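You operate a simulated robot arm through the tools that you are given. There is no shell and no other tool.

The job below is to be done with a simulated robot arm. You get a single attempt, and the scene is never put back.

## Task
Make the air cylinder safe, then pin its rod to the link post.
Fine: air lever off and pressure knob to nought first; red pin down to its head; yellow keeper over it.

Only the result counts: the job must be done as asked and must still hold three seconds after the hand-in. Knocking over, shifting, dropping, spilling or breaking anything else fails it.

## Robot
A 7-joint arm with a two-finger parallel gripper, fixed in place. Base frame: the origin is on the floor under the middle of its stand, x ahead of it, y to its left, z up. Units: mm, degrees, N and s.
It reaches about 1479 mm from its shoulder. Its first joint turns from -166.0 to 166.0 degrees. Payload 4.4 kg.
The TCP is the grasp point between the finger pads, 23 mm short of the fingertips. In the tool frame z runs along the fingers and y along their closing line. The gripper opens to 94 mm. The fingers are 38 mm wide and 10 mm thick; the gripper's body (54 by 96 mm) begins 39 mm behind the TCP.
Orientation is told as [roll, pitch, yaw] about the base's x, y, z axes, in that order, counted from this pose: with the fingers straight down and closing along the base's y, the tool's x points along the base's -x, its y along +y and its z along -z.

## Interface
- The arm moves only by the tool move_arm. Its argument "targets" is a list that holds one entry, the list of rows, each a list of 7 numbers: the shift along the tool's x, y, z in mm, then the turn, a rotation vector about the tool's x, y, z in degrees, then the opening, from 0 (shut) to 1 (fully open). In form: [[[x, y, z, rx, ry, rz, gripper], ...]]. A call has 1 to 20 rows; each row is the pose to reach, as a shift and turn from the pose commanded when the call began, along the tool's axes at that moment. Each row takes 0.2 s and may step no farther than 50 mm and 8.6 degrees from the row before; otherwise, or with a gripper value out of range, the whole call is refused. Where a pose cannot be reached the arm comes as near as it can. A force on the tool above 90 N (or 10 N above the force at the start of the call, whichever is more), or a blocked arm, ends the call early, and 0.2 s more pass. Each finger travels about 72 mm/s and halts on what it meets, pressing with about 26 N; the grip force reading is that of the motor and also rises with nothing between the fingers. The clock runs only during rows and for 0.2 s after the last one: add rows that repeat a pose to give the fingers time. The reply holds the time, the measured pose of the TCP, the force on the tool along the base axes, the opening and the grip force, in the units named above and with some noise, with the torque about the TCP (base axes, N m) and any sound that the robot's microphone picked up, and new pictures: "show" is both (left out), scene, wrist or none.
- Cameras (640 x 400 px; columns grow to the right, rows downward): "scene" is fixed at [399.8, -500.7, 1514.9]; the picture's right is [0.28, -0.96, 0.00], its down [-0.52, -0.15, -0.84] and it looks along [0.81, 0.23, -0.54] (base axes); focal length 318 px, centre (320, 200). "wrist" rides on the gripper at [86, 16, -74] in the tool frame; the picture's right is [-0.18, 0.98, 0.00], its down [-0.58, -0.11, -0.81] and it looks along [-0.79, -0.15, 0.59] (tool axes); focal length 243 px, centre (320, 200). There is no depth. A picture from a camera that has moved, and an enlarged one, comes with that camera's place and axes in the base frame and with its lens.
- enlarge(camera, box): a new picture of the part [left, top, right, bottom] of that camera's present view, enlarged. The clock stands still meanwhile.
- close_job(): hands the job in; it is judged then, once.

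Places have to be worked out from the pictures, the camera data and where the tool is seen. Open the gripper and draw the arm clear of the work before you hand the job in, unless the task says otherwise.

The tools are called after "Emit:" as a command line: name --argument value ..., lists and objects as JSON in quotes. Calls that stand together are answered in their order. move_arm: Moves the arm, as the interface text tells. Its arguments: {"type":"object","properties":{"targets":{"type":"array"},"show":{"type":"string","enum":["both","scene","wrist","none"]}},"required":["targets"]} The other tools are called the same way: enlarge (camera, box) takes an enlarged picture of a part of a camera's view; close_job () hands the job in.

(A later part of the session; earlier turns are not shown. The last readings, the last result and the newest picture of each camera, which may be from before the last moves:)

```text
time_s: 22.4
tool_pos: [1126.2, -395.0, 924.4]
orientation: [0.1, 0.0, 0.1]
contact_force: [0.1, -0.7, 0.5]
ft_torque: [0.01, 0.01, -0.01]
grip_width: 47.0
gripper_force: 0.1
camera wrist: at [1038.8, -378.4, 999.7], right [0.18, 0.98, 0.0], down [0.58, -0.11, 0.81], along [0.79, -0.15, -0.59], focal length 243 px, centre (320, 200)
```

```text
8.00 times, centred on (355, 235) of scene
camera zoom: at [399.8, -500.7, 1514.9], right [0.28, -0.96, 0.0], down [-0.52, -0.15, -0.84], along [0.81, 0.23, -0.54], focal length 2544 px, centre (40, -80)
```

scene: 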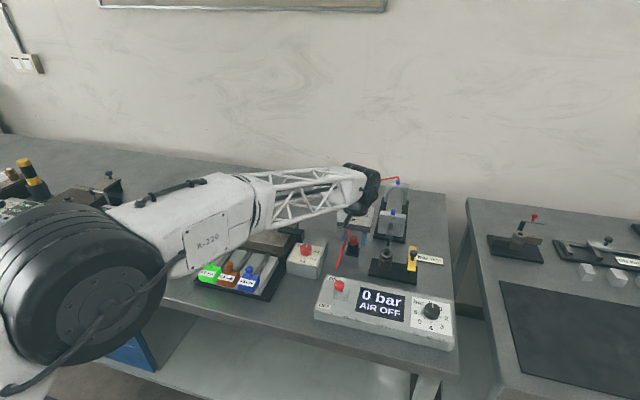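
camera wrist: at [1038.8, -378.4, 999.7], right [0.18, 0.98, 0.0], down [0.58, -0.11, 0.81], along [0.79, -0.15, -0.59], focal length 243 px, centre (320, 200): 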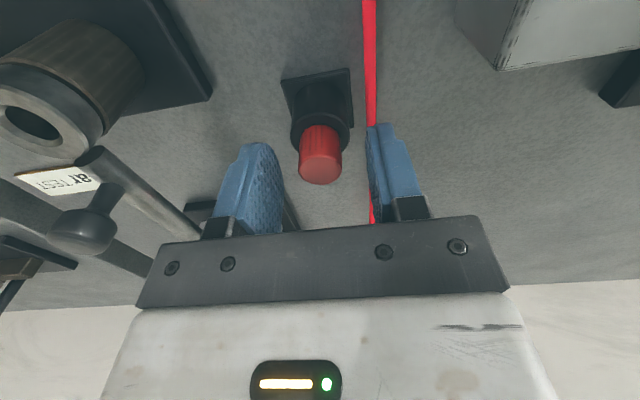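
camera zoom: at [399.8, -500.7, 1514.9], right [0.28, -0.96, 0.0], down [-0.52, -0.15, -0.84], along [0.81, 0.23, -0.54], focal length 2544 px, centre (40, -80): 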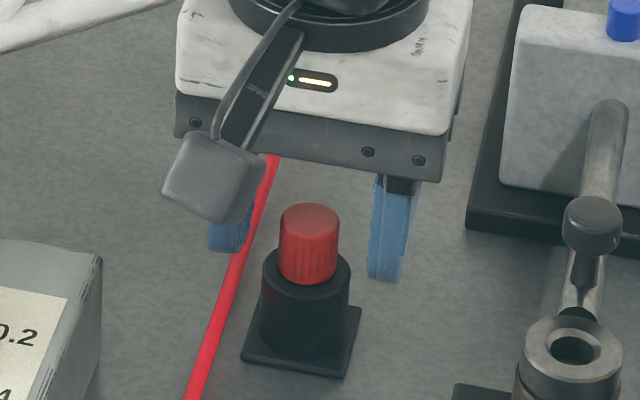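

The head sits centred between the fingers. I'll go 2 mm lower and close on it.

Emit:
move_arm --targets '[[[0, 0, 2, 0, 0, 0, 0.4], [0, 0, 2, 0, 0, 0, 0.2], [0, 0, 2, 0, 0, 0, 0.05], [0, 0, 2, 0, 0, 0, 0.05], [0, 0, 2, 0, 0, 0, 0.05]]]'

```text
time_s: 23.6
tool_pos: [1124.7, -395.5, 922.2]
orientation: [0.0, 0.0, 0.0]
contact_force: [-0.3, -0.1, 0.3]
ft_torque: [-0.03, 0.0, -0.01]
grip_width: 21.0
gripper_force: 25.8
camera wrist: at [1038.4, -378.5, 997.7], right [0.18, 0.98, 0.0], down [0.58, -0.11, 0.81], along [0.79, -0.15, -0.59], focal length 243 px, centre (320, 200)
```

scene: 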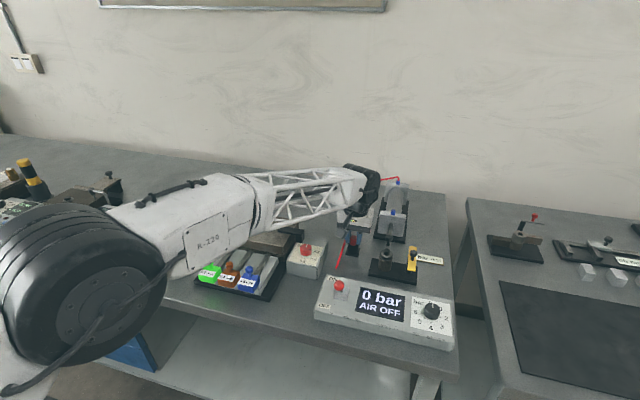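
wrist: 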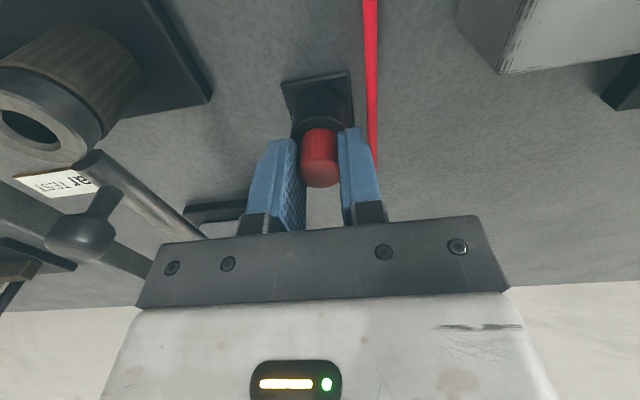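

The pin head is held at 21 mm with 26 N. I'll lift straight up, slowly, and check the shank.

Emit:
move_arm --targets '[[[0, 0, -10, 0, 0, 0, 0.05], [0, 0, -25, 0, 0, 0, 0.05], [0, 0, -45, 0, 0, 0, 0.05], [0, 0, -70, 0, 0, 0, 0.05], [0, 0, -95, 0, 0, 0, 0.05], [0, 0, -95, 0, 0, 0, 0.05]]]'

Emit:
enlarge --camera "wrist" --box '[240, 90, 400, 220]'

Emit:
enlarge --camera "scene" --box '[320, 180, 410, 280]'

```text
time_s: 25.0
tool_pos: [1126.6, -394.6, 1016.4]
orientation: [0.1, 0.0, 0.0]
contact_force: [-0.7, 0.5, -1.0]
ft_torque: [0.01, 0.02, 0.03]
grip_width: 20.6
gripper_force: 26.1
camera wrist: at [1039.9, -377.6, 1091.6], right [0.18, 0.98, 0.0], down [0.58, -0.11, 0.81], along [0.79, -0.15, -0.59], focal length 243 px, centre (320, 200)
```

scene: 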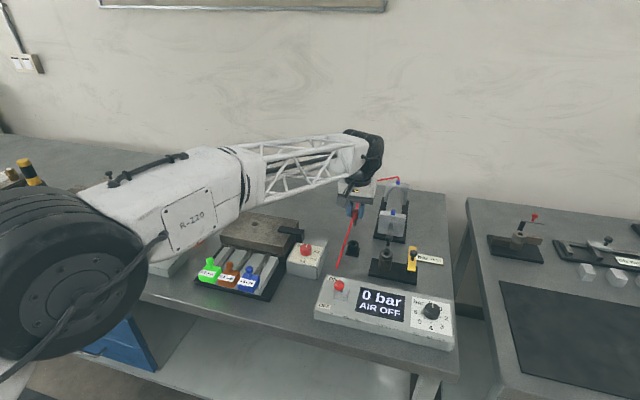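
wrist: 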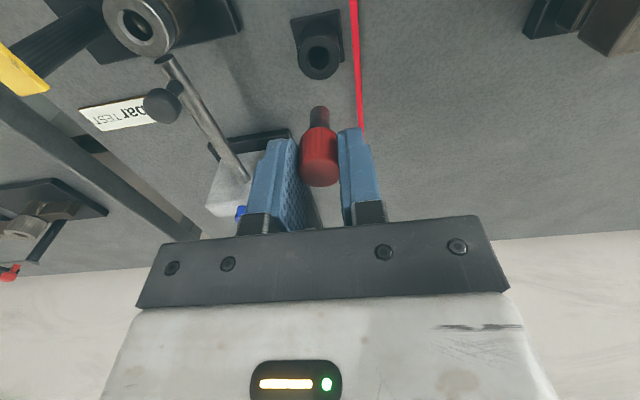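

```text
3.08 times, centred on (320, 155) of wrist
camera zoom: at [1039.9, -377.6, 1091.6], right [0.18, 0.98, 0.0], down [0.58, -0.11, 0.81], along [0.79, -0.15, -0.59], focal length 746 px, centre (320, 338)
```

zoom: 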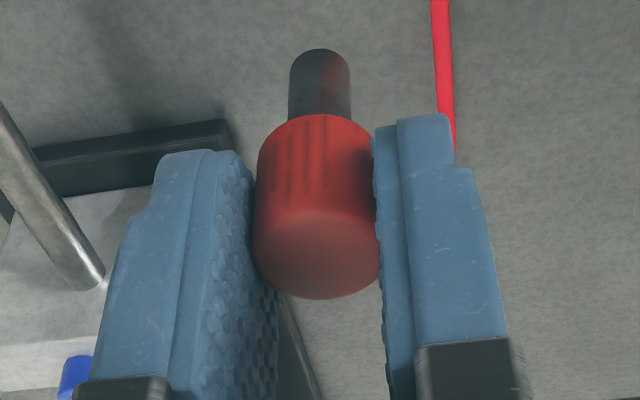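

```text
4.00 times, centred on (365, 230) of scene
camera zoom: at [399.8, -500.7, 1514.9], right [0.28, -0.96, 0.0], down [-0.52, -0.15, -0.84], along [0.81, 0.23, -0.54], focal length 1272 px, centre (140, 80)
```

zoom: 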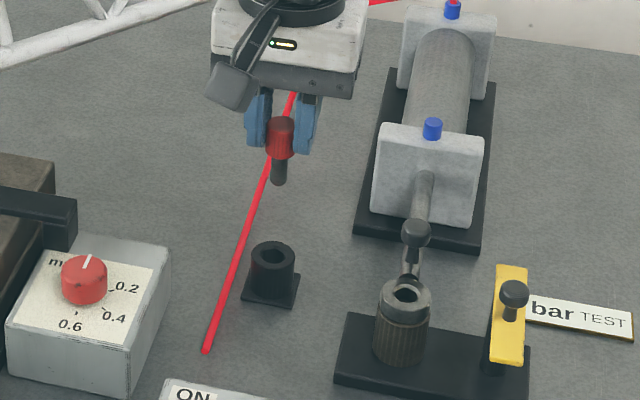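

The pin is held straight, with a dark shank about 12–13 mm across and some 28 mm long below the head. Three views put the eye centre at (1077.5, -494.6, 921). I'll move over it, keeping the pin tip well above.

Emit:
move_arm --targets '[[[0, 0, -14, 0, 0, 0, 0.05], [16, -33, -14, 0, 0, 0, 0.05], [33, -67, -14, 0, 0, 0, 0.05], [48.5, -100, -10, 0, 0, 0, 0.05], [48.5, -100, 0, 0, 0, 0, 0.05], [48.5, -100, 6, 0, 0, 0, 0.05], [48.5, -100, 6, 0, 0, 0, 0.05]]]'

Emit:
enlarge --camera "wrist" --box '[250, 40, 390, 200]'

Emit:
enlarge --camera "scene" --box '[360, 205, 410, 275]'

```text
time_s: 26.6
tool_pos: [1077.0, -495.6, 1010.4]
orientation: [0.0, -0.1, 0.0]
contact_force: [0.3, 0.6, -0.7]
ft_torque: [-0.02, 0.0, 0.01]
grip_width: 20.5
gripper_force: 25.6
camera wrist: at [990.5, -477.8, 1086.1], right [0.18, 0.98, 0.0], down [0.58, -0.11, 0.81], along [0.79, -0.15, -0.59], focal length 243 px, centre (320, 200)
```

scene: 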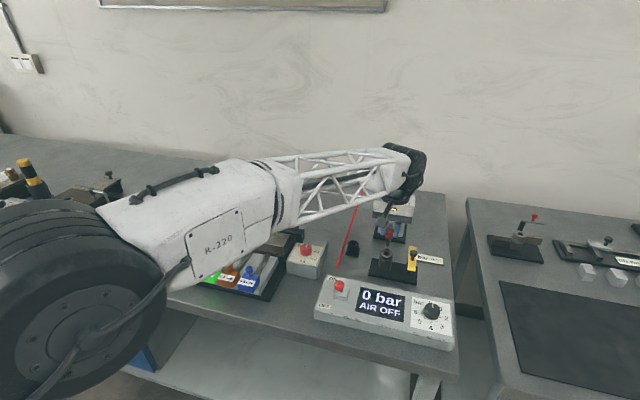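
wrist: 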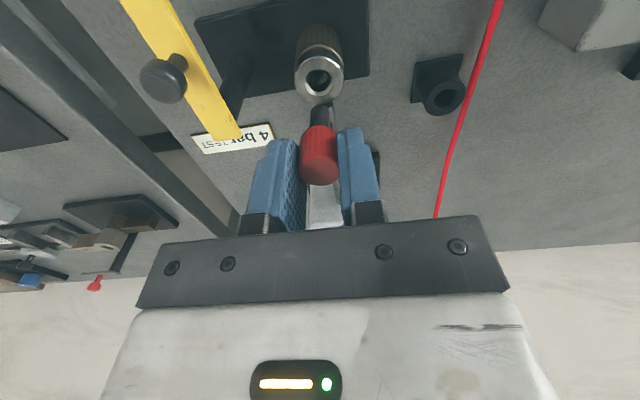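

```text
2.50 times, centred on (320, 120) of wrist
camera zoom: at [990.5, -477.8, 1086.1], right [0.18, 0.98, 0.0], down [0.58, -0.11, 0.81], along [0.79, -0.15, -0.59], focal length 606 px, centre (320, 400)
```

zoom: 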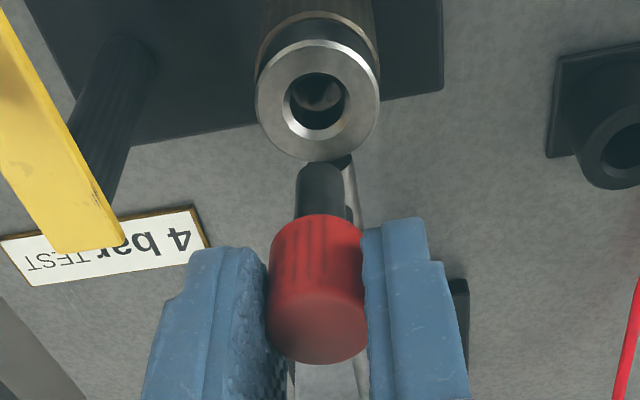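

```text
5.71 times, centred on (385, 240) of scene
camera zoom: at [399.8, -500.7, 1514.9], right [0.28, -0.96, 0.0], down [-0.52, -0.15, -0.84], along [0.81, 0.23, -0.54], focal length 1818 px, centre (-51, -29)
```

zoom: 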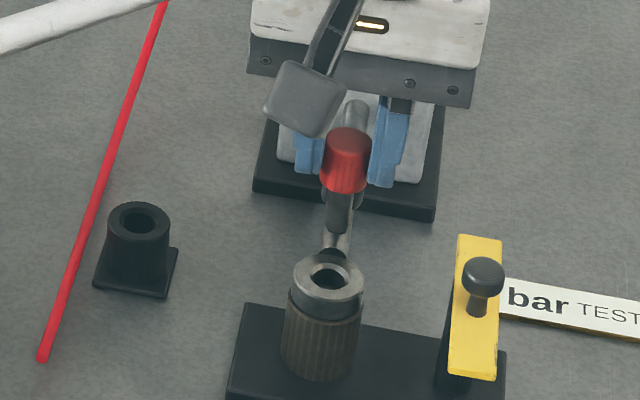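

The pin is nearly over the eye, perhaps a couple of mm too far in +x. I'll come down until the tip is about 10 mm above the eye, where both views compare more directly.

Emit:
move_arm --targets '[[[0, 0, 8, 0, 0, 0, 0.05], [0, 0, 16, 0, 0, 0, 0.05], [0, 0, 22, 0, 0, 0, 0.05], [0, 0, 22, 0, 0, 0, 0.05]]]'

Emit:
enlarge --camera "wrist" --box '[270, 60, 370, 200]'

Emit:
enlarge --camera "scene" --box '[365, 220, 405, 270]'

```text
time_s: 27.6
tool_pos: [1077.3, -495.1, 989.9]
orientation: [-0.1, 0.0, 0.0]
contact_force: [0.4, 0.2, -0.7]
ft_torque: [-0.01, 0.01, 0.01]
grip_width: 20.7
gripper_force: 25.8
camera wrist: at [990.5, -478.1, 1065.1], right [0.18, 0.98, 0.0], down [0.58, -0.11, 0.81], along [0.79, -0.15, -0.59], focal length 243 px, centre (320, 200)
```

scene: 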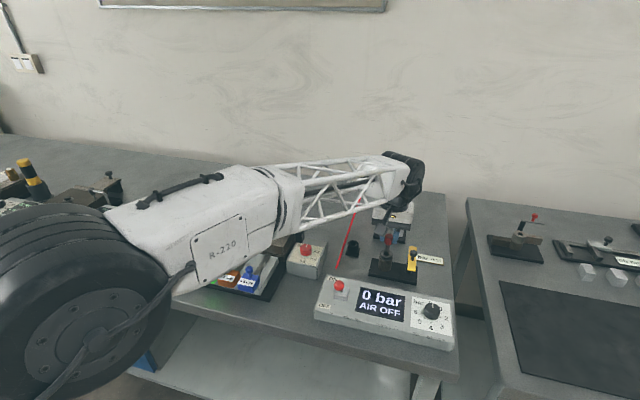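
wrist: 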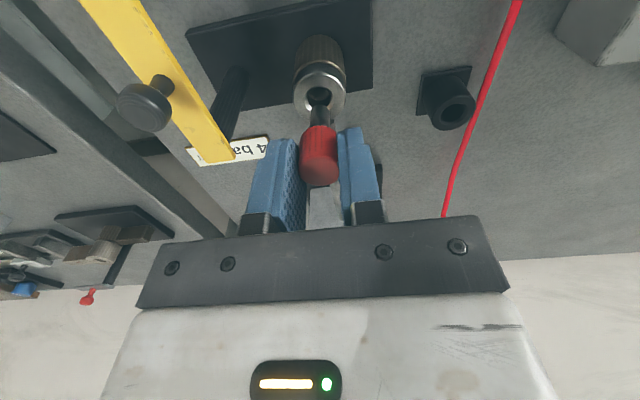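

```text
2.86 times, centred on (320, 130) of wrist
camera zoom: at [990.5, -478.1, 1065.1], right [0.18, 0.98, 0.0], down [0.58, -0.11, 0.81], along [0.79, -0.15, -0.59], focal length 693 px, centre (320, 400)
```

zoom: 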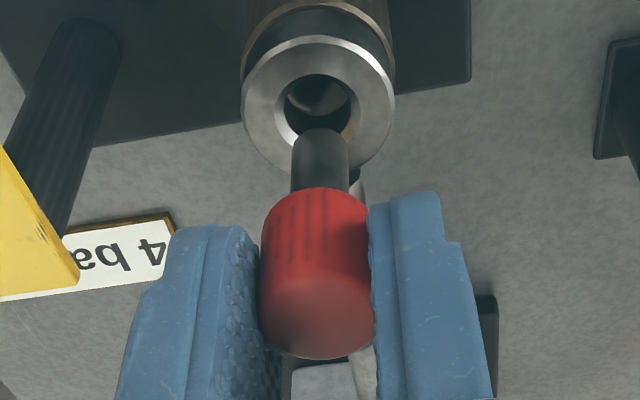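

```text
8.00 times, centred on (385, 245) of scene
camera zoom: at [399.8, -500.7, 1514.9], right [0.28, -0.96, 0.0], down [-0.52, -0.15, -0.84], along [0.81, 0.23, -0.54], focal length 2544 px, centre (-200, -160)
```

zoom: 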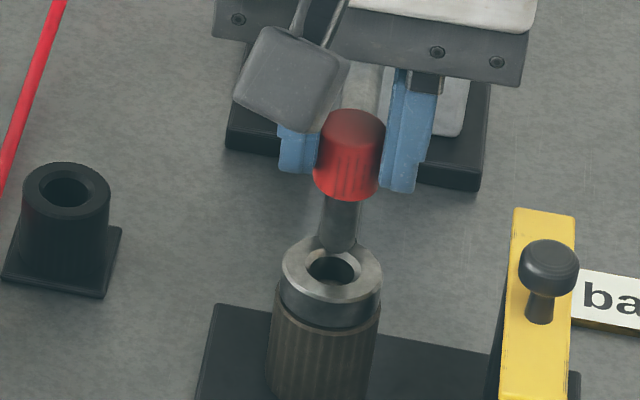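

Along y the two views agree to within 0.5 mm, but along x they're poorly conditioned. I'll turn the wrist to yaw -90 so the wrist camera looks along y and shows the x offset directly.

Emit:
move_arm --targets '[[[0, 0, -4, 0, 0, 8.4, 0.05], [0, 0, -4, 0, 0, 16.8, 0.05], [0, 0, -4, 0, 0, 25.2, 0.05], [0, 0, -4, 0, 0, 33.6, 0.05], [0, 0, -4, 0, 0, 42, 0.05], [0, 0, -4, 0, 0, 50.4, 0.05], [0, 0, -4, 0, 0, 58.8, 0.05], [0, 0, -4, 0, 0, 67.2, 0.05], [0, 0, -4, 0, 0, 75.6, 0.05], [0, 0, -4, 0, 0, 84, 0.05], [0, 0, -4, 0, 0, 90, 0.05], [0, 0, -4, 0, 0, 90, 0.05]]]'

Emit:
enlarge --camera "wrist" --box '[270, 60, 370, 200]'

Emit:
enlarge --camera "scene" --box '[365, 220, 405, 270]'

```text
time_s: 30.2
tool_pos: [1076.8, -493.6, 991.9]
orientation: [-0.1, -0.1, -90.1]
contact_force: [-0.5, -0.7, -0.4]
ft_torque: [-0.02, 0.01, 0.03]
grip_width: 20.5
gripper_force: 25.8
camera wrist: at [1093.6, -407.7, 1068.4], right [0.98, -0.19, 0.0], down [-0.11, -0.58, 0.81], along [-0.15, -0.79, -0.59], focal length 243 px, centre (320, 200)
```

scene: 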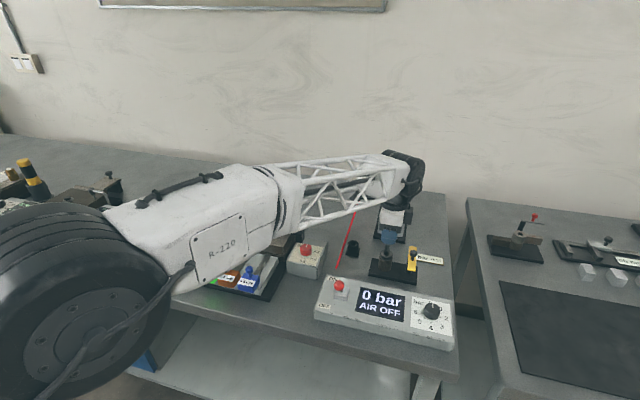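
wrist: 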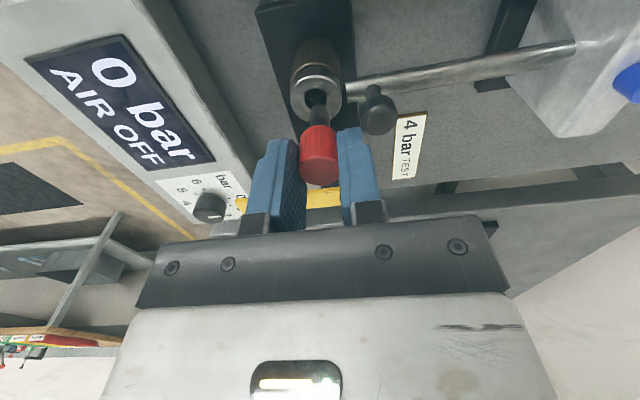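

```text
2.86 times, centred on (320, 130) of wrist
camera zoom: at [1093.6, -407.7, 1068.4], right [0.98, -0.19, 0.0], down [-0.11, -0.58, 0.81], along [-0.15, -0.79, -0.59], focal length 693 px, centre (320, 400)
```

zoom: 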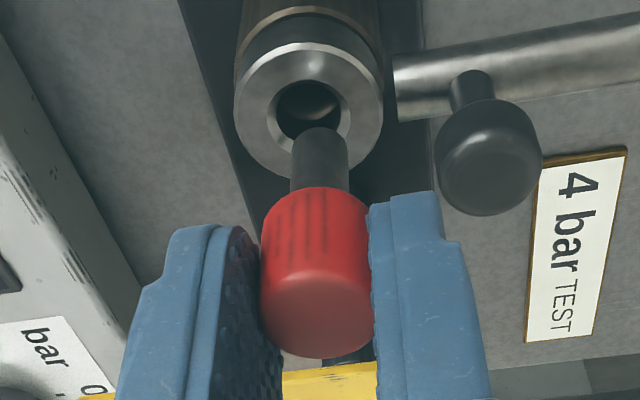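

```text
8.00 times, centred on (385, 245) of scene
camera zoom: at [399.8, -500.7, 1514.9], right [0.28, -0.96, 0.0], down [-0.52, -0.15, -0.84], along [0.81, 0.23, -0.54], focal length 2544 px, centre (-200, -160)
```

zoom: 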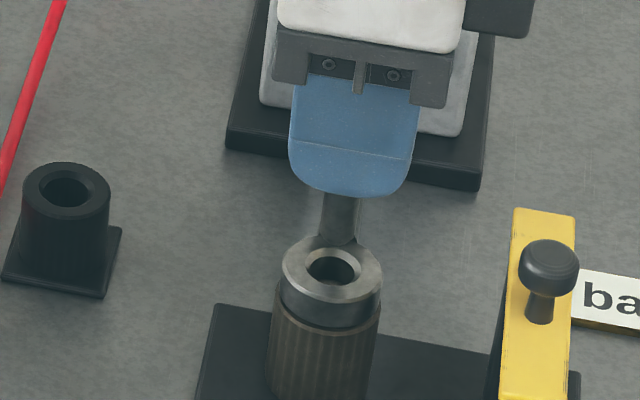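

This side-on view shows what may be a gap between the ring and the rod end. I need to see that clearly before inserting anything.

Emit:
enlarge --camera "wrist" --box '[290, 50, 400, 140]'

Emit:
enlarge --camera "wrist" --box '[325, 70, 365, 110]'

```text
4.44 times, centred on (345, 95) of wrist
camera zoom: at [1093.6, -407.7, 1068.4], right [0.98, -0.19, 0.0], down [-0.11, -0.58, 0.81], along [-0.15, -0.79, -0.59], focal length 1078 px, centre (209, 667)
```

zoom: 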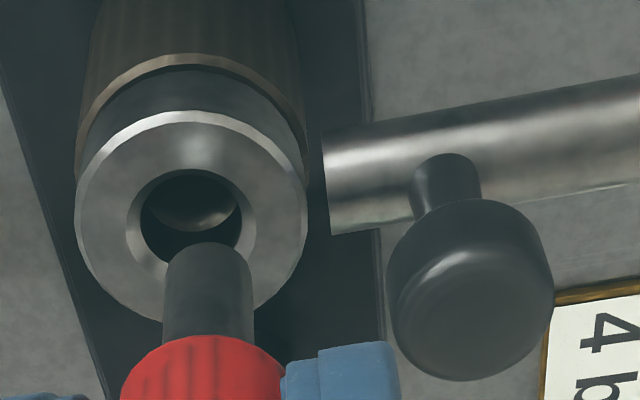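

```text
10.00 times, centred on (345, 90) of wrist
camera zoom: at [1093.6, -407.7, 1068.4], right [0.98, -0.19, 0.0], down [-0.11, -0.58, 0.81], along [-0.15, -0.79, -0.59], focal length 2426 px, centre (70, 1300)
```

zoom: 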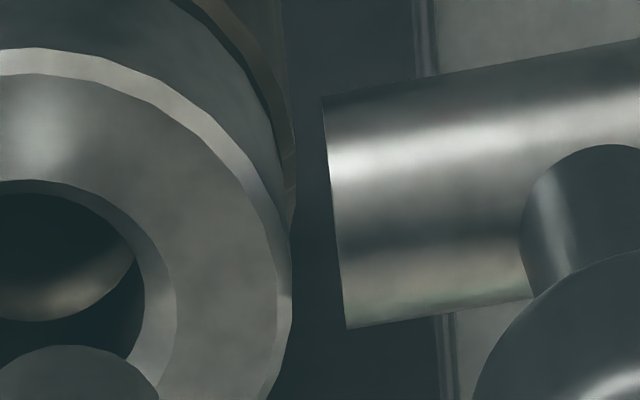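

A small gap shows between the rod end and the ring, though they're at the same height, and the ring bore and post bore line up to about 0.3 mm here. This view also shows the pin about 2.4 mm too far in +x. I'll correct x by -2.4 and y by -0.5, then re-check.

Emit:
move_arm --targets '[[[-0.5, -2.4, 0, 0, 0, 0, 0.05], [-0.5, -2.4, 4, 0, 0, 0, 0.05], [-0.5, -2.4, 4, 0, 0, 0, 0.05]]]'

Emit:
enlarge --camera "wrist" --box '[280, 60, 360, 140]'

Emit:
enlarge --camera "scene" --box '[370, 235, 400, 265]'

```text
time_s: 31.0
tool_pos: [1075.0, -494.1, 989.1]
orientation: [0.0, 0.1, -90.1]
contact_force: [0.5, -0.4, -0.6]
ft_torque: [0.05, -0.01, -0.03]
grip_width: 20.7
gripper_force: 25.8
camera wrist: at [1091.1, -408.2, 1064.4], right [0.98, -0.18, 0.0], down [-0.11, -0.58, 0.81], along [-0.15, -0.79, -0.59], focal length 243 px, centre (320, 200)
```

scene: 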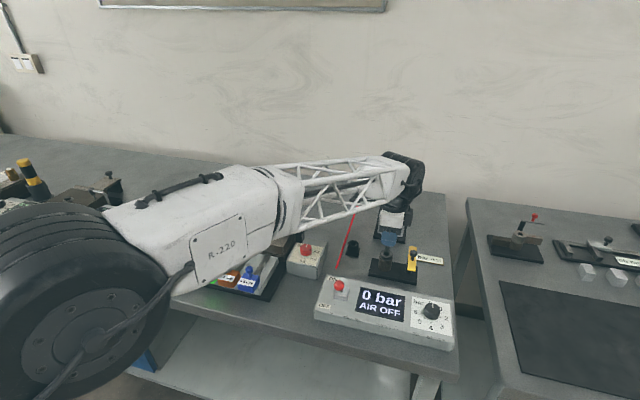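
wrist: 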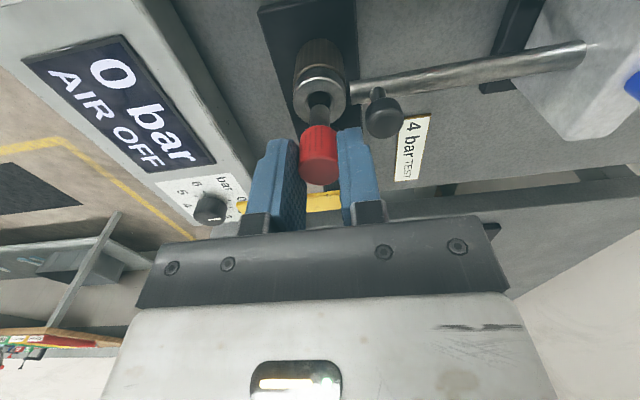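

```text
5.00 times, centred on (320, 100) of wrist
camera zoom: at [1091.1, -408.2, 1064.4], right [0.98, -0.18, 0.0], down [-0.11, -0.58, 0.81], along [-0.15, -0.79, -0.59], focal length 1213 px, centre (320, 700)
```

zoom: 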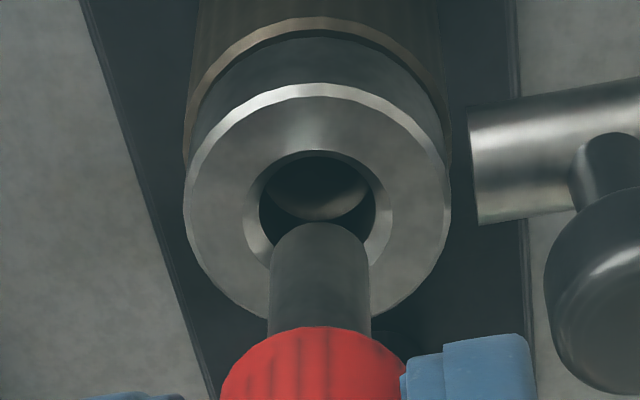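

```text
13.33 times, centred on (385, 250) of scene
camera zoom: at [399.8, -500.7, 1514.9], right [0.28, -0.96, 0.0], down [-0.52, -0.15, -0.84], along [0.81, 0.23, -0.54], focal length 4241 px, centre (-547, -467)
```

zoom: 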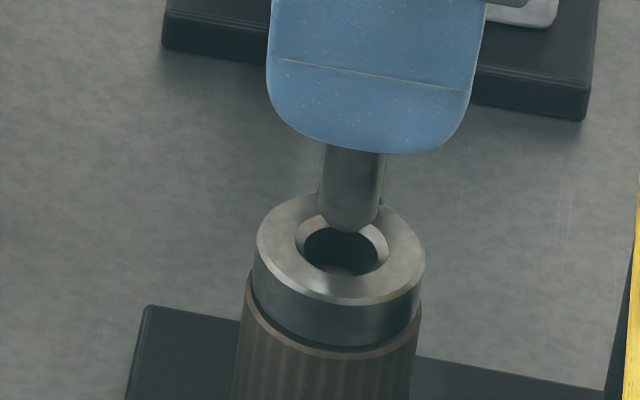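

Pin and eye are now centred to about 0.3 mm in both views. I'll lower slowly into the bore, watching the force.

Emit:
move_arm --targets '[[[0, 0, 4, 0, 0, 0, 0.05], [0, 0, 7, 0, 0, 0, 0.05], [0, 0, 10, 0, 0, 0, 0.05], [0, 0, 13, 0, 0, 0, 0.05], [0, 0, 16, 0, 0, 0, 0.05], [0, 0, 18, 0, 0, 0, 0.05]]]'

Emit:
enlarge --camera "wrist" --box '[280, 60, 360, 140]'

Emit:
enlarge --camera "scene" --box '[370, 235, 400, 265]'

```text
time_s: 32.4
tool_pos: [1074.9, -495.0, 969.7]
orientation: [0.0, 0.0, -89.9]
contact_force: [0.1, -0.6, -0.8]
ft_torque: [0.01, 0.0, 0.0]
grip_width: 20.6
gripper_force: 26.0
camera wrist: at [1091.6, -408.4, 1046.2], right [0.98, -0.18, 0.0], down [-0.11, -0.58, 0.81], along [-0.15, -0.79, -0.59], focal length 243 px, centre (320, 200)
```

scene: 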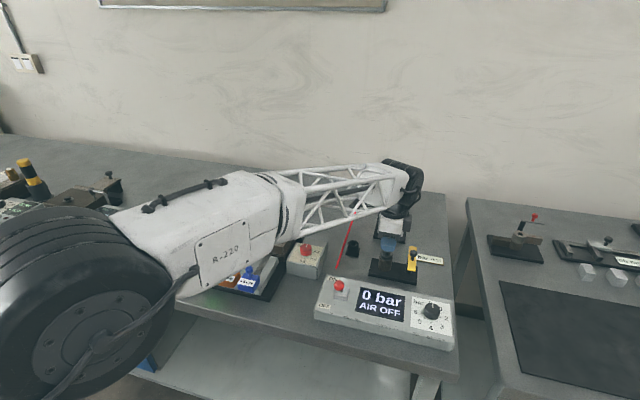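
wrist: 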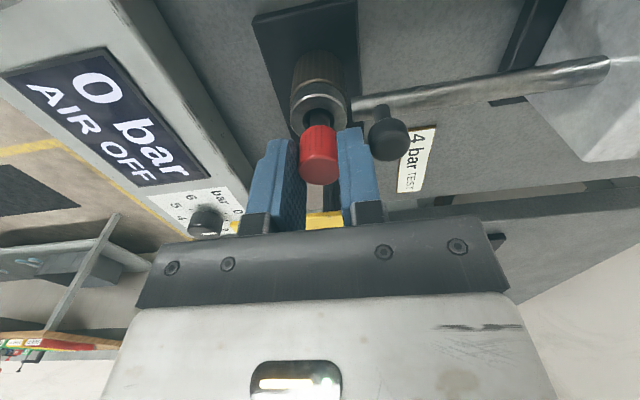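

```text
5.00 times, centred on (320, 100) of wrist
camera zoom: at [1091.6, -408.4, 1046.2], right [0.98, -0.18, 0.0], down [-0.11, -0.58, 0.81], along [-0.15, -0.79, -0.59], focal length 1213 px, centre (320, 700)
```

zoom: 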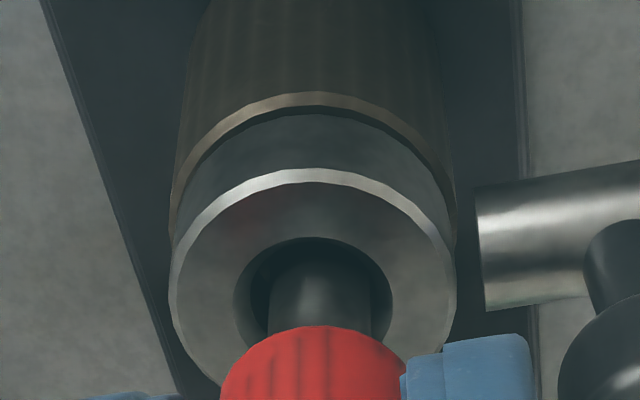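

```text
13.33 times, centred on (385, 250) of scene
camera zoom: at [399.8, -500.7, 1514.9], right [0.28, -0.96, 0.0], down [-0.52, -0.15, -0.84], along [0.81, 0.23, -0.54], focal length 4241 px, centre (-547, -467)
```

zoom: 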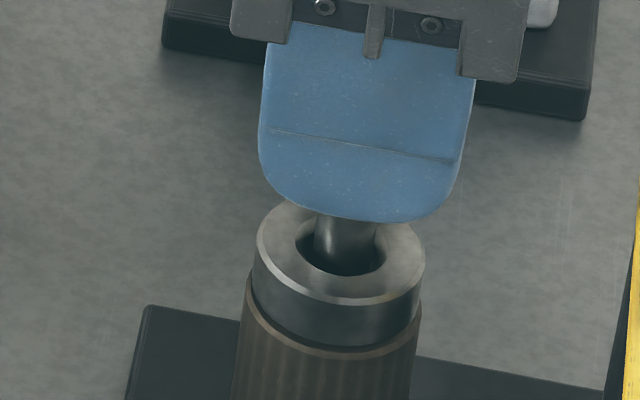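

The shank has entered the eye with no contact force. It looks about 0.8 mm too far in +x and 0.4 mm in -y, so I'll trim that and continue down.

Emit:
move_arm --targets '[[[0.3, -0.7, 0, 0, 0, 0, 0.05], [0.3, -0.7, 3, 0, 0, 0, 0.05], [0.3, -0.7, 6, 0, 0, 0, 0.05], [0.3, -0.7, 9, 0, 0, 0, 0.05], [0.3, -0.7, 12, 0, 0, 0, 0.05]]]'

Emit:
enlarge --camera "wrist" --box '[280, 60, 360, 140]'

Emit:
enlarge --camera "scene" --box '[370, 235, 400, 265]'

```text
time_s: 33.6
tool_pos: [1074.7, -494.9, 959.2]
orientation: [0.1, 0.0, -90.0]
contact_force: [0.4, -0.3, 0.2]
ft_torque: [0.03, -0.03, 0.01]
grip_width: 20.5
gripper_force: 26.3
camera wrist: at [1090.7, -407.7, 1034.4], right [0.98, -0.18, 0.0], down [-0.11, -0.58, 0.81], along [-0.15, -0.79, -0.59], focal length 243 px, centre (320, 200)
```

scene: 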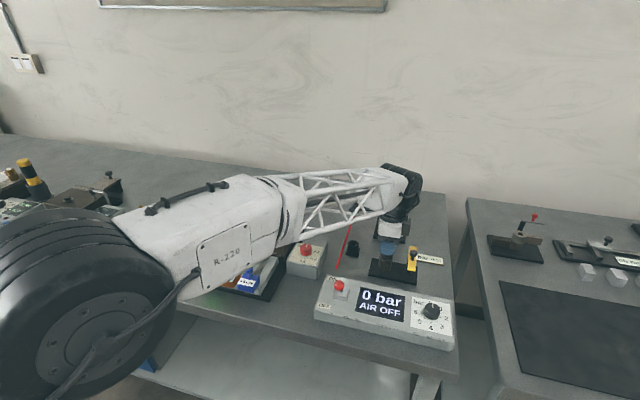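
wrist: 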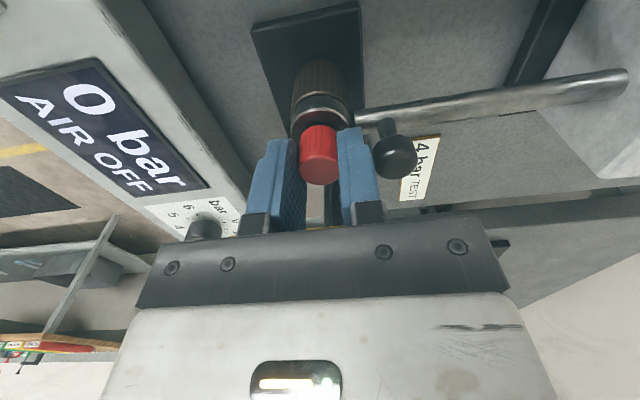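

```text
5.00 times, centred on (320, 100) of wrist
camera zoom: at [1090.7, -407.7, 1034.4], right [0.98, -0.18, 0.0], down [-0.11, -0.58, 0.81], along [-0.15, -0.79, -0.59], focal length 1213 px, centre (320, 700)
```

zoom: 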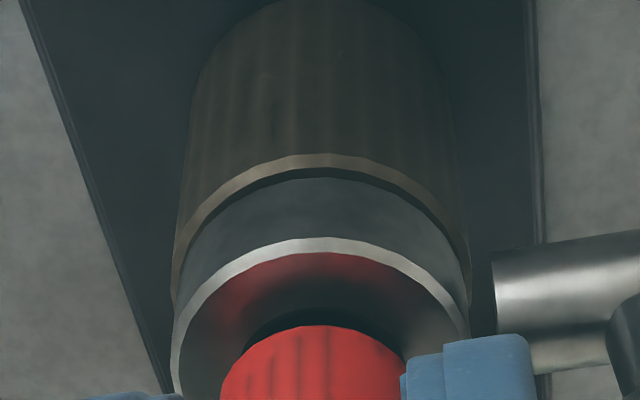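

```text
13.33 times, centred on (385, 250) of scene
camera zoom: at [399.8, -500.7, 1514.9], right [0.28, -0.96, 0.0], down [-0.52, -0.15, -0.84], along [0.81, 0.23, -0.54], focal length 4241 px, centre (-547, -467)
```

zoom: 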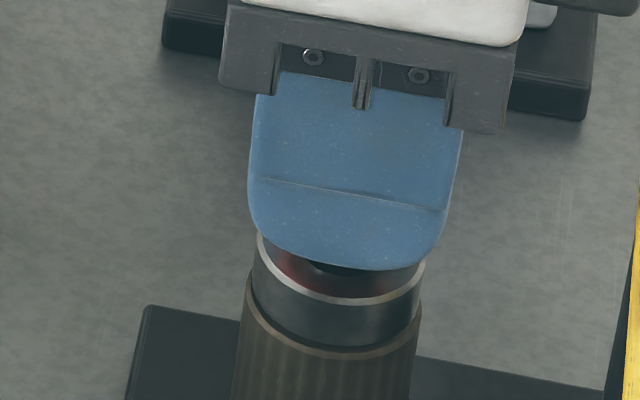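

No contact yet, and the tip should now be inside the post bore. I'll keep lowering in 2 mm steps until the head seats.

Emit:
move_arm --targets '[[[0, 0, 2, 0, 0, 0, 0.05], [0, 0, 4, 0, 0, 0, 0.05], [0, 0, 6, 0, 0, 0, 0.05], [0, 0, 8, 0, 0, 0, 0.05], [0, 0, 9, 0, 0, 0, 0.05]]]'

Emit:
enlarge --camera "wrist" --box '[270, 80, 370, 200]'

Emit:
enlarge --camera "scene" --box '[370, 235, 400, 265]'

```text
time_s: 34.8
tool_pos: [1073.9, -495.6, 953.1]
orientation: [0.2, -0.1, -90.0]
contact_force: [-2.3, -2.5, 29.8]
ft_torque: [-0.03, 0.34, 0.01]
grip_width: 20.4
gripper_force: 25.4
camera wrist: at [1090.4, -408.0, 1029.0], right [0.98, -0.18, 0.0], down [-0.11, -0.58, 0.81], along [-0.15, -0.79, -0.59], focal length 243 px, centre (320, 200)
```

scene: 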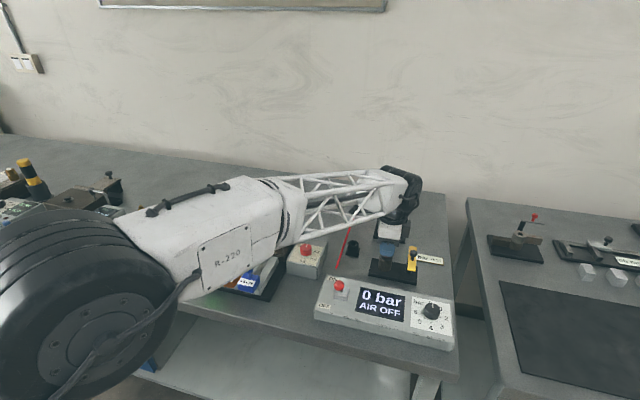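
wrist: 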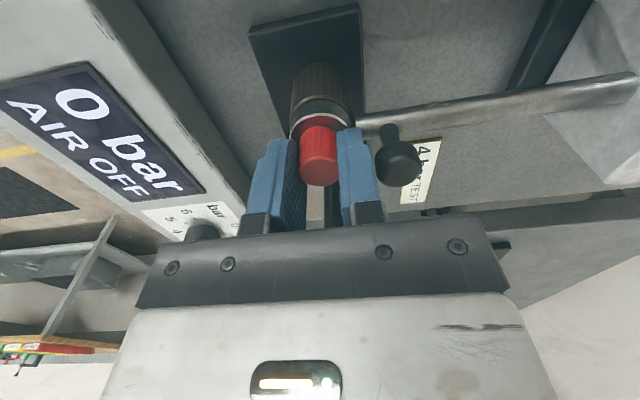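

```text
3.33 times, centred on (320, 140) of wrist
camera zoom: at [1090.4, -408.0, 1029.0], right [0.98, -0.18, 0.0], down [-0.11, -0.58, 0.81], along [-0.15, -0.79, -0.59], focal length 809 px, centre (320, 400)
```

zoom: 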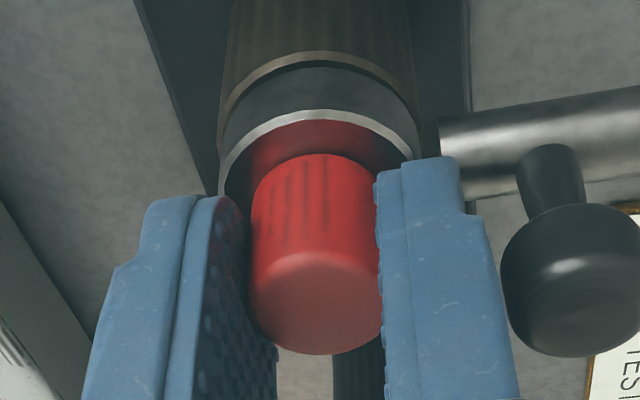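

```text
13.33 times, centred on (385, 250) of scene
camera zoom: at [399.8, -500.7, 1514.9], right [0.28, -0.96, 0.0], down [-0.52, -0.15, -0.84], along [0.81, 0.23, -0.54], focal length 4241 px, centre (-547, -467)
```

zoom: 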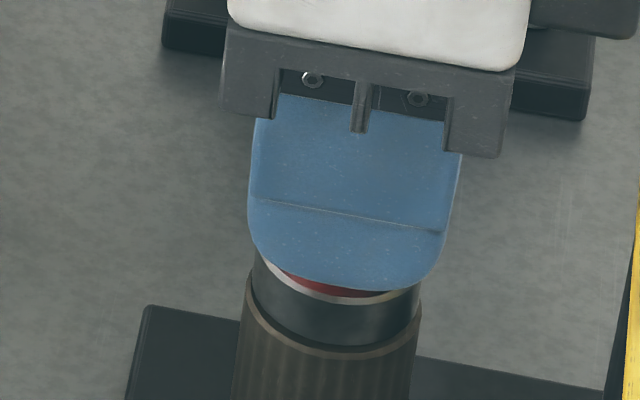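

A 30 N upward force appeared at TCP z 953, so the head is at or very near its seat. I'll press 2 mm more to see whether it gives.

Emit:
move_arm --targets '[[[0, 0, 1, 0, 0, 0, 0.05], [0, 0, 2, 0, 0, 0, 0.05]]]' --show "none"

```text
time_s: 35.4
tool_pos: [1075.7, -495.0, 954.3]
orientation: [0.4, -0.2, -90.0]
contact_force: [-1.8, -9.9, 63.8]
ft_torque: [-0.14, 0.49, 0.04]
grip_width: 20.4
gripper_force: 25.6
```

The force doubled with no further descent, so it's solidly stopped. I'll ease the load off, open only slightly (the rod's knob is close to one finger) and look.

Emit:
move_arm --targets '[[[0, 0, -2, 0, 0, 0, 0.05], [0, 0, -3.5, 0, 0, 0, 0.05], [0, 0, -3.5, 0, 0, 0, 0.27], [0, 0, -3.5, 0, 0, 0, 0.27], [0, 0, -10, 0, 0, 0, 0.27], [0, 0, -25, 0, 0, 0, 0.27], [0, 0, -45, 0, 0, 0, 0.27]]]'

Emit:
enlarge --camera "wrist" --box '[270, 40, 370, 140]'

Emit:
enlarge --camera "scene" --box '[365, 225, 415, 275]'

```text
time_s: 37.0
tool_pos: [1076.0, -494.2, 991.2]
orientation: [0.0, 0.1, -90.0]
contact_force: [-0.7, 0.0, 0.3]
ft_torque: [0.01, -0.01, 0.03]
grip_width: 25.3
gripper_force: 0.1
camera wrist: at [1090.9, -407.2, 1066.8], right [0.98, -0.18, 0.0], down [-0.11, -0.58, 0.81], along [-0.15, -0.79, -0.59], focal length 243 px, centre (320, 200)
```

scene: 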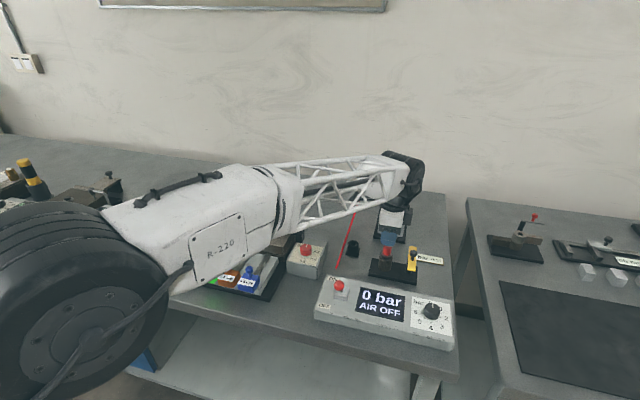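
wrist: 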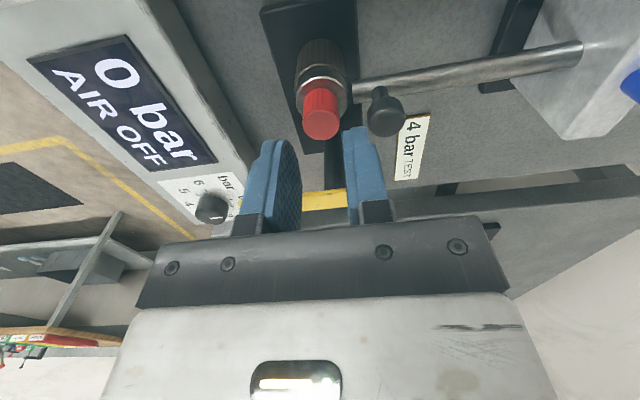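

```text
4.00 times, centred on (320, 90) of wrist
camera zoom: at [1090.9, -407.2, 1066.8], right [0.98, -0.18, 0.0], down [-0.11, -0.58, 0.81], along [-0.15, -0.79, -0.59], focal length 970 px, centre (320, 640)
```

zoom: 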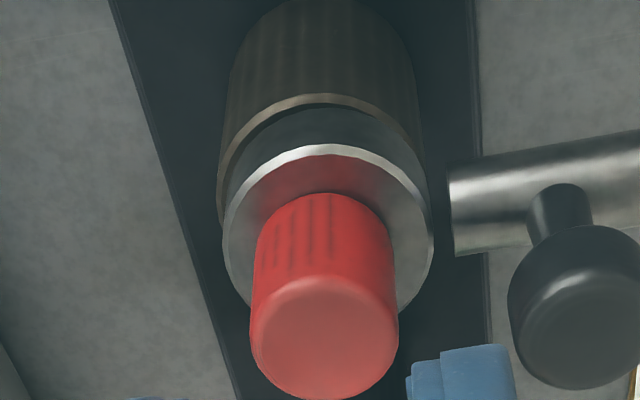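

```text
8.00 times, centred on (390, 250) of scene
camera zoom: at [399.8, -500.7, 1514.9], right [0.28, -0.96, 0.0], down [-0.52, -0.15, -0.84], along [0.81, 0.23, -0.54], focal length 2544 px, centre (-240, -200)
```

zoom: 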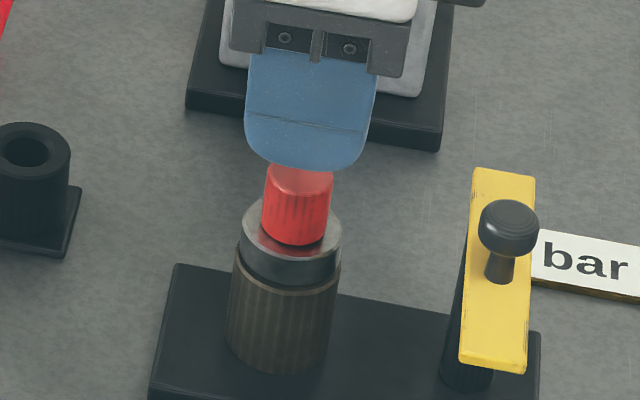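

The pin stands in the eye with its head down on the ring. Next I'll raise, turn back to yaw 0 and look closely at the yellow keeper and its pivot.

Emit:
move_arm --targets '[[[0, 0, -40, 0, 0, 0, 0.27], [0, 0, -70, 0, 0, -8.4, 0.27], [-5, -6, -90, 0, 0, -16.8, 0.4], [-12, -14, -105, 0, 0, -25.2, 0.6], [-19, -22, -110, 0, 0, -33.6, 0.6], [-26, -30, -110, 0, 0, -42, 0.6], [-33, -38, -110, 0, 0, -50.4, 0.6], [-40, -46, -110, 0, 0, -58.8, 0.6], [-47, -54, -110, 0, 0, -67.2, 0.6], [-54, -62, -110, 0, 0, -75.6, 0.6], [-60, -70, -110, 0, 0, -84, 0.6], [-66, -76, -110, 0, 0, -90, 0.6], [-66, -76, -110, 0, 0, -90, 0.6]]]'

Emit:
enlarge --camera "wrist" --box '[230, 30, 430, 160]'

Emit:
enlarge --camera "scene" --box '[365, 225, 425, 285]'

```text
time_s: 39.8
tool_pos: [998.0, -560.4, 1104.3]
orientation: [0.1, 0.0, 0.1]
contact_force: [-0.4, -0.4, 0.5]
ft_torque: [0.02, 0.01, 0.0]
grip_width: 56.3
gripper_force: 0.0
camera wrist: at [910.7, -544.2, 1179.2], right [0.18, 0.98, 0.0], down [0.58, -0.11, 0.81], along [0.79, -0.15, -0.59], focal length 243 px, centre (320, 200)
```

scene: 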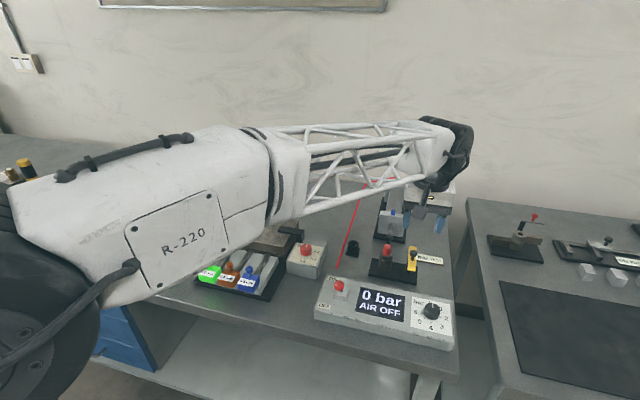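
wrist: 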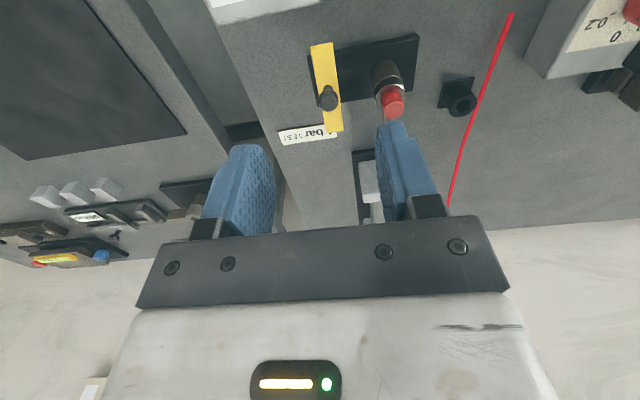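

```text
3.08 times, centred on (330, 95) of wrist
camera zoom: at [910.7, -544.2, 1179.2], right [0.18, 0.98, 0.0], down [0.58, -0.11, 0.81], along [0.79, -0.15, -0.59], focal length 746 px, centre (289, 523)
```

zoom: 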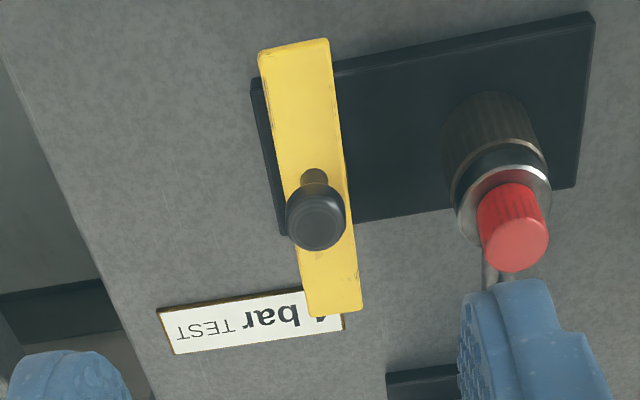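

```text
6.67 times, centred on (395, 255) of scene
camera zoom: at [399.8, -500.7, 1514.9], right [0.28, -0.96, 0.0], down [-0.52, -0.15, -0.84], along [0.81, 0.23, -0.54], focal length 2120 px, centre (-180, -167)
```

zoom: 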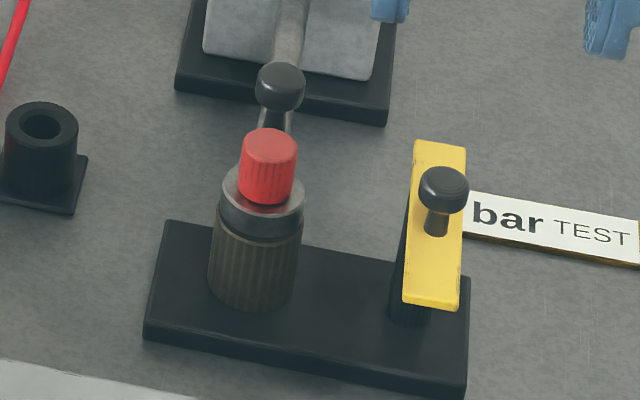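

By the scene view, head top to ring measures about 24–25 mm, against roughly 22 mm when the pin sat in its holder. It may not be fully down, so I'll zoom in on the seat.

Emit:
enlarge --camera "scene" --box '[378, 240, 396, 260]'

Emit:
enlarge --camera "wrist" --box '[365, 60, 415, 120]'

```text
16.00 times, centred on (387, 250) of scene
camera zoom: at [399.8, -500.7, 1514.9], right [0.28, -0.96, 0.0], down [-0.52, -0.15, -0.84], along [0.81, 0.23, -0.54], focal length 5089 px, centre (-752, -600)
```

zoom: 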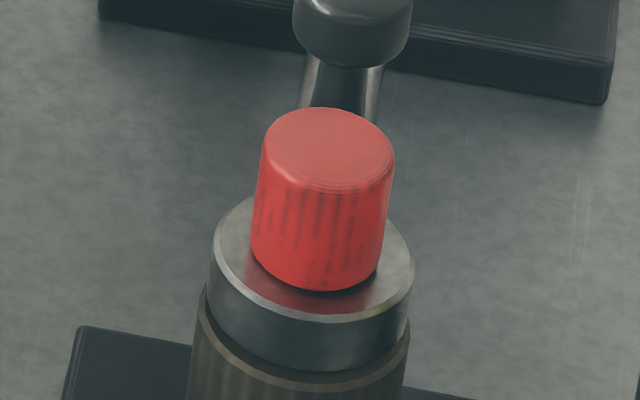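

```text
6.67 times, centred on (390, 90) of wrist
camera zoom: at [910.7, -544.2, 1179.2], right [0.18, 0.98, 0.0], down [0.58, -0.11, 0.81], along [0.79, -0.15, -0.59], focal length 1618 px, centre (-147, 933)
```

zoom: 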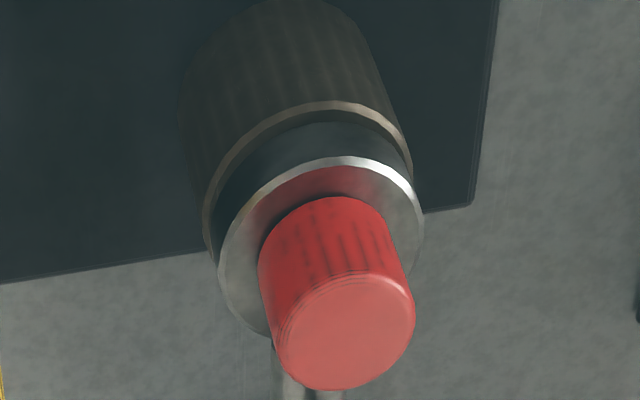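

Emit:
enlarge --camera "scene" --box '[382, 249, 392, 259]'

Emit:
enlarge --camera "wrist" --box '[375, 75, 405, 100]'

```text
16.00 times, centred on (387, 254) of scene
camera zoom: at [399.8, -500.7, 1514.9], right [0.28, -0.96, 0.0], down [-0.52, -0.15, -0.84], along [0.81, 0.23, -0.54], focal length 5089 px, centre (-752, -664)
```

zoom: 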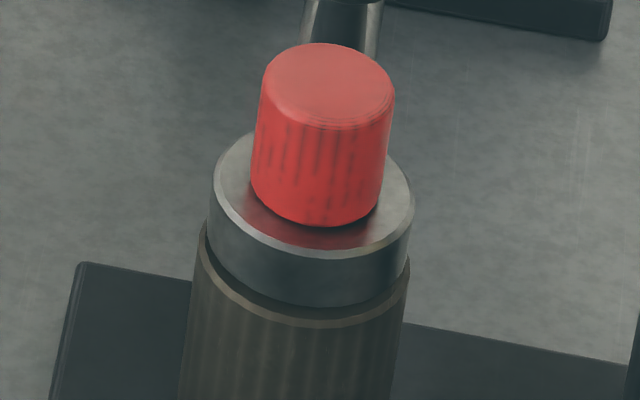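

```text
16.00 times, centred on (390, 88) of wrist
camera zoom: at [910.7, -544.2, 1179.2], right [0.18, 0.98, 0.0], down [0.58, -0.11, 0.81], along [0.79, -0.15, -0.59], focal length 3882 px, centre (-800, 2000)
```

zoom: 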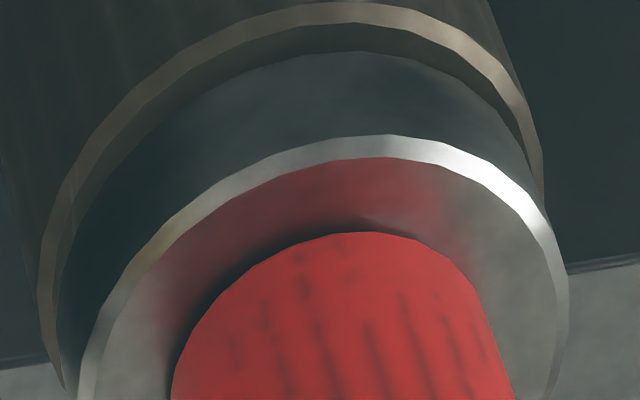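

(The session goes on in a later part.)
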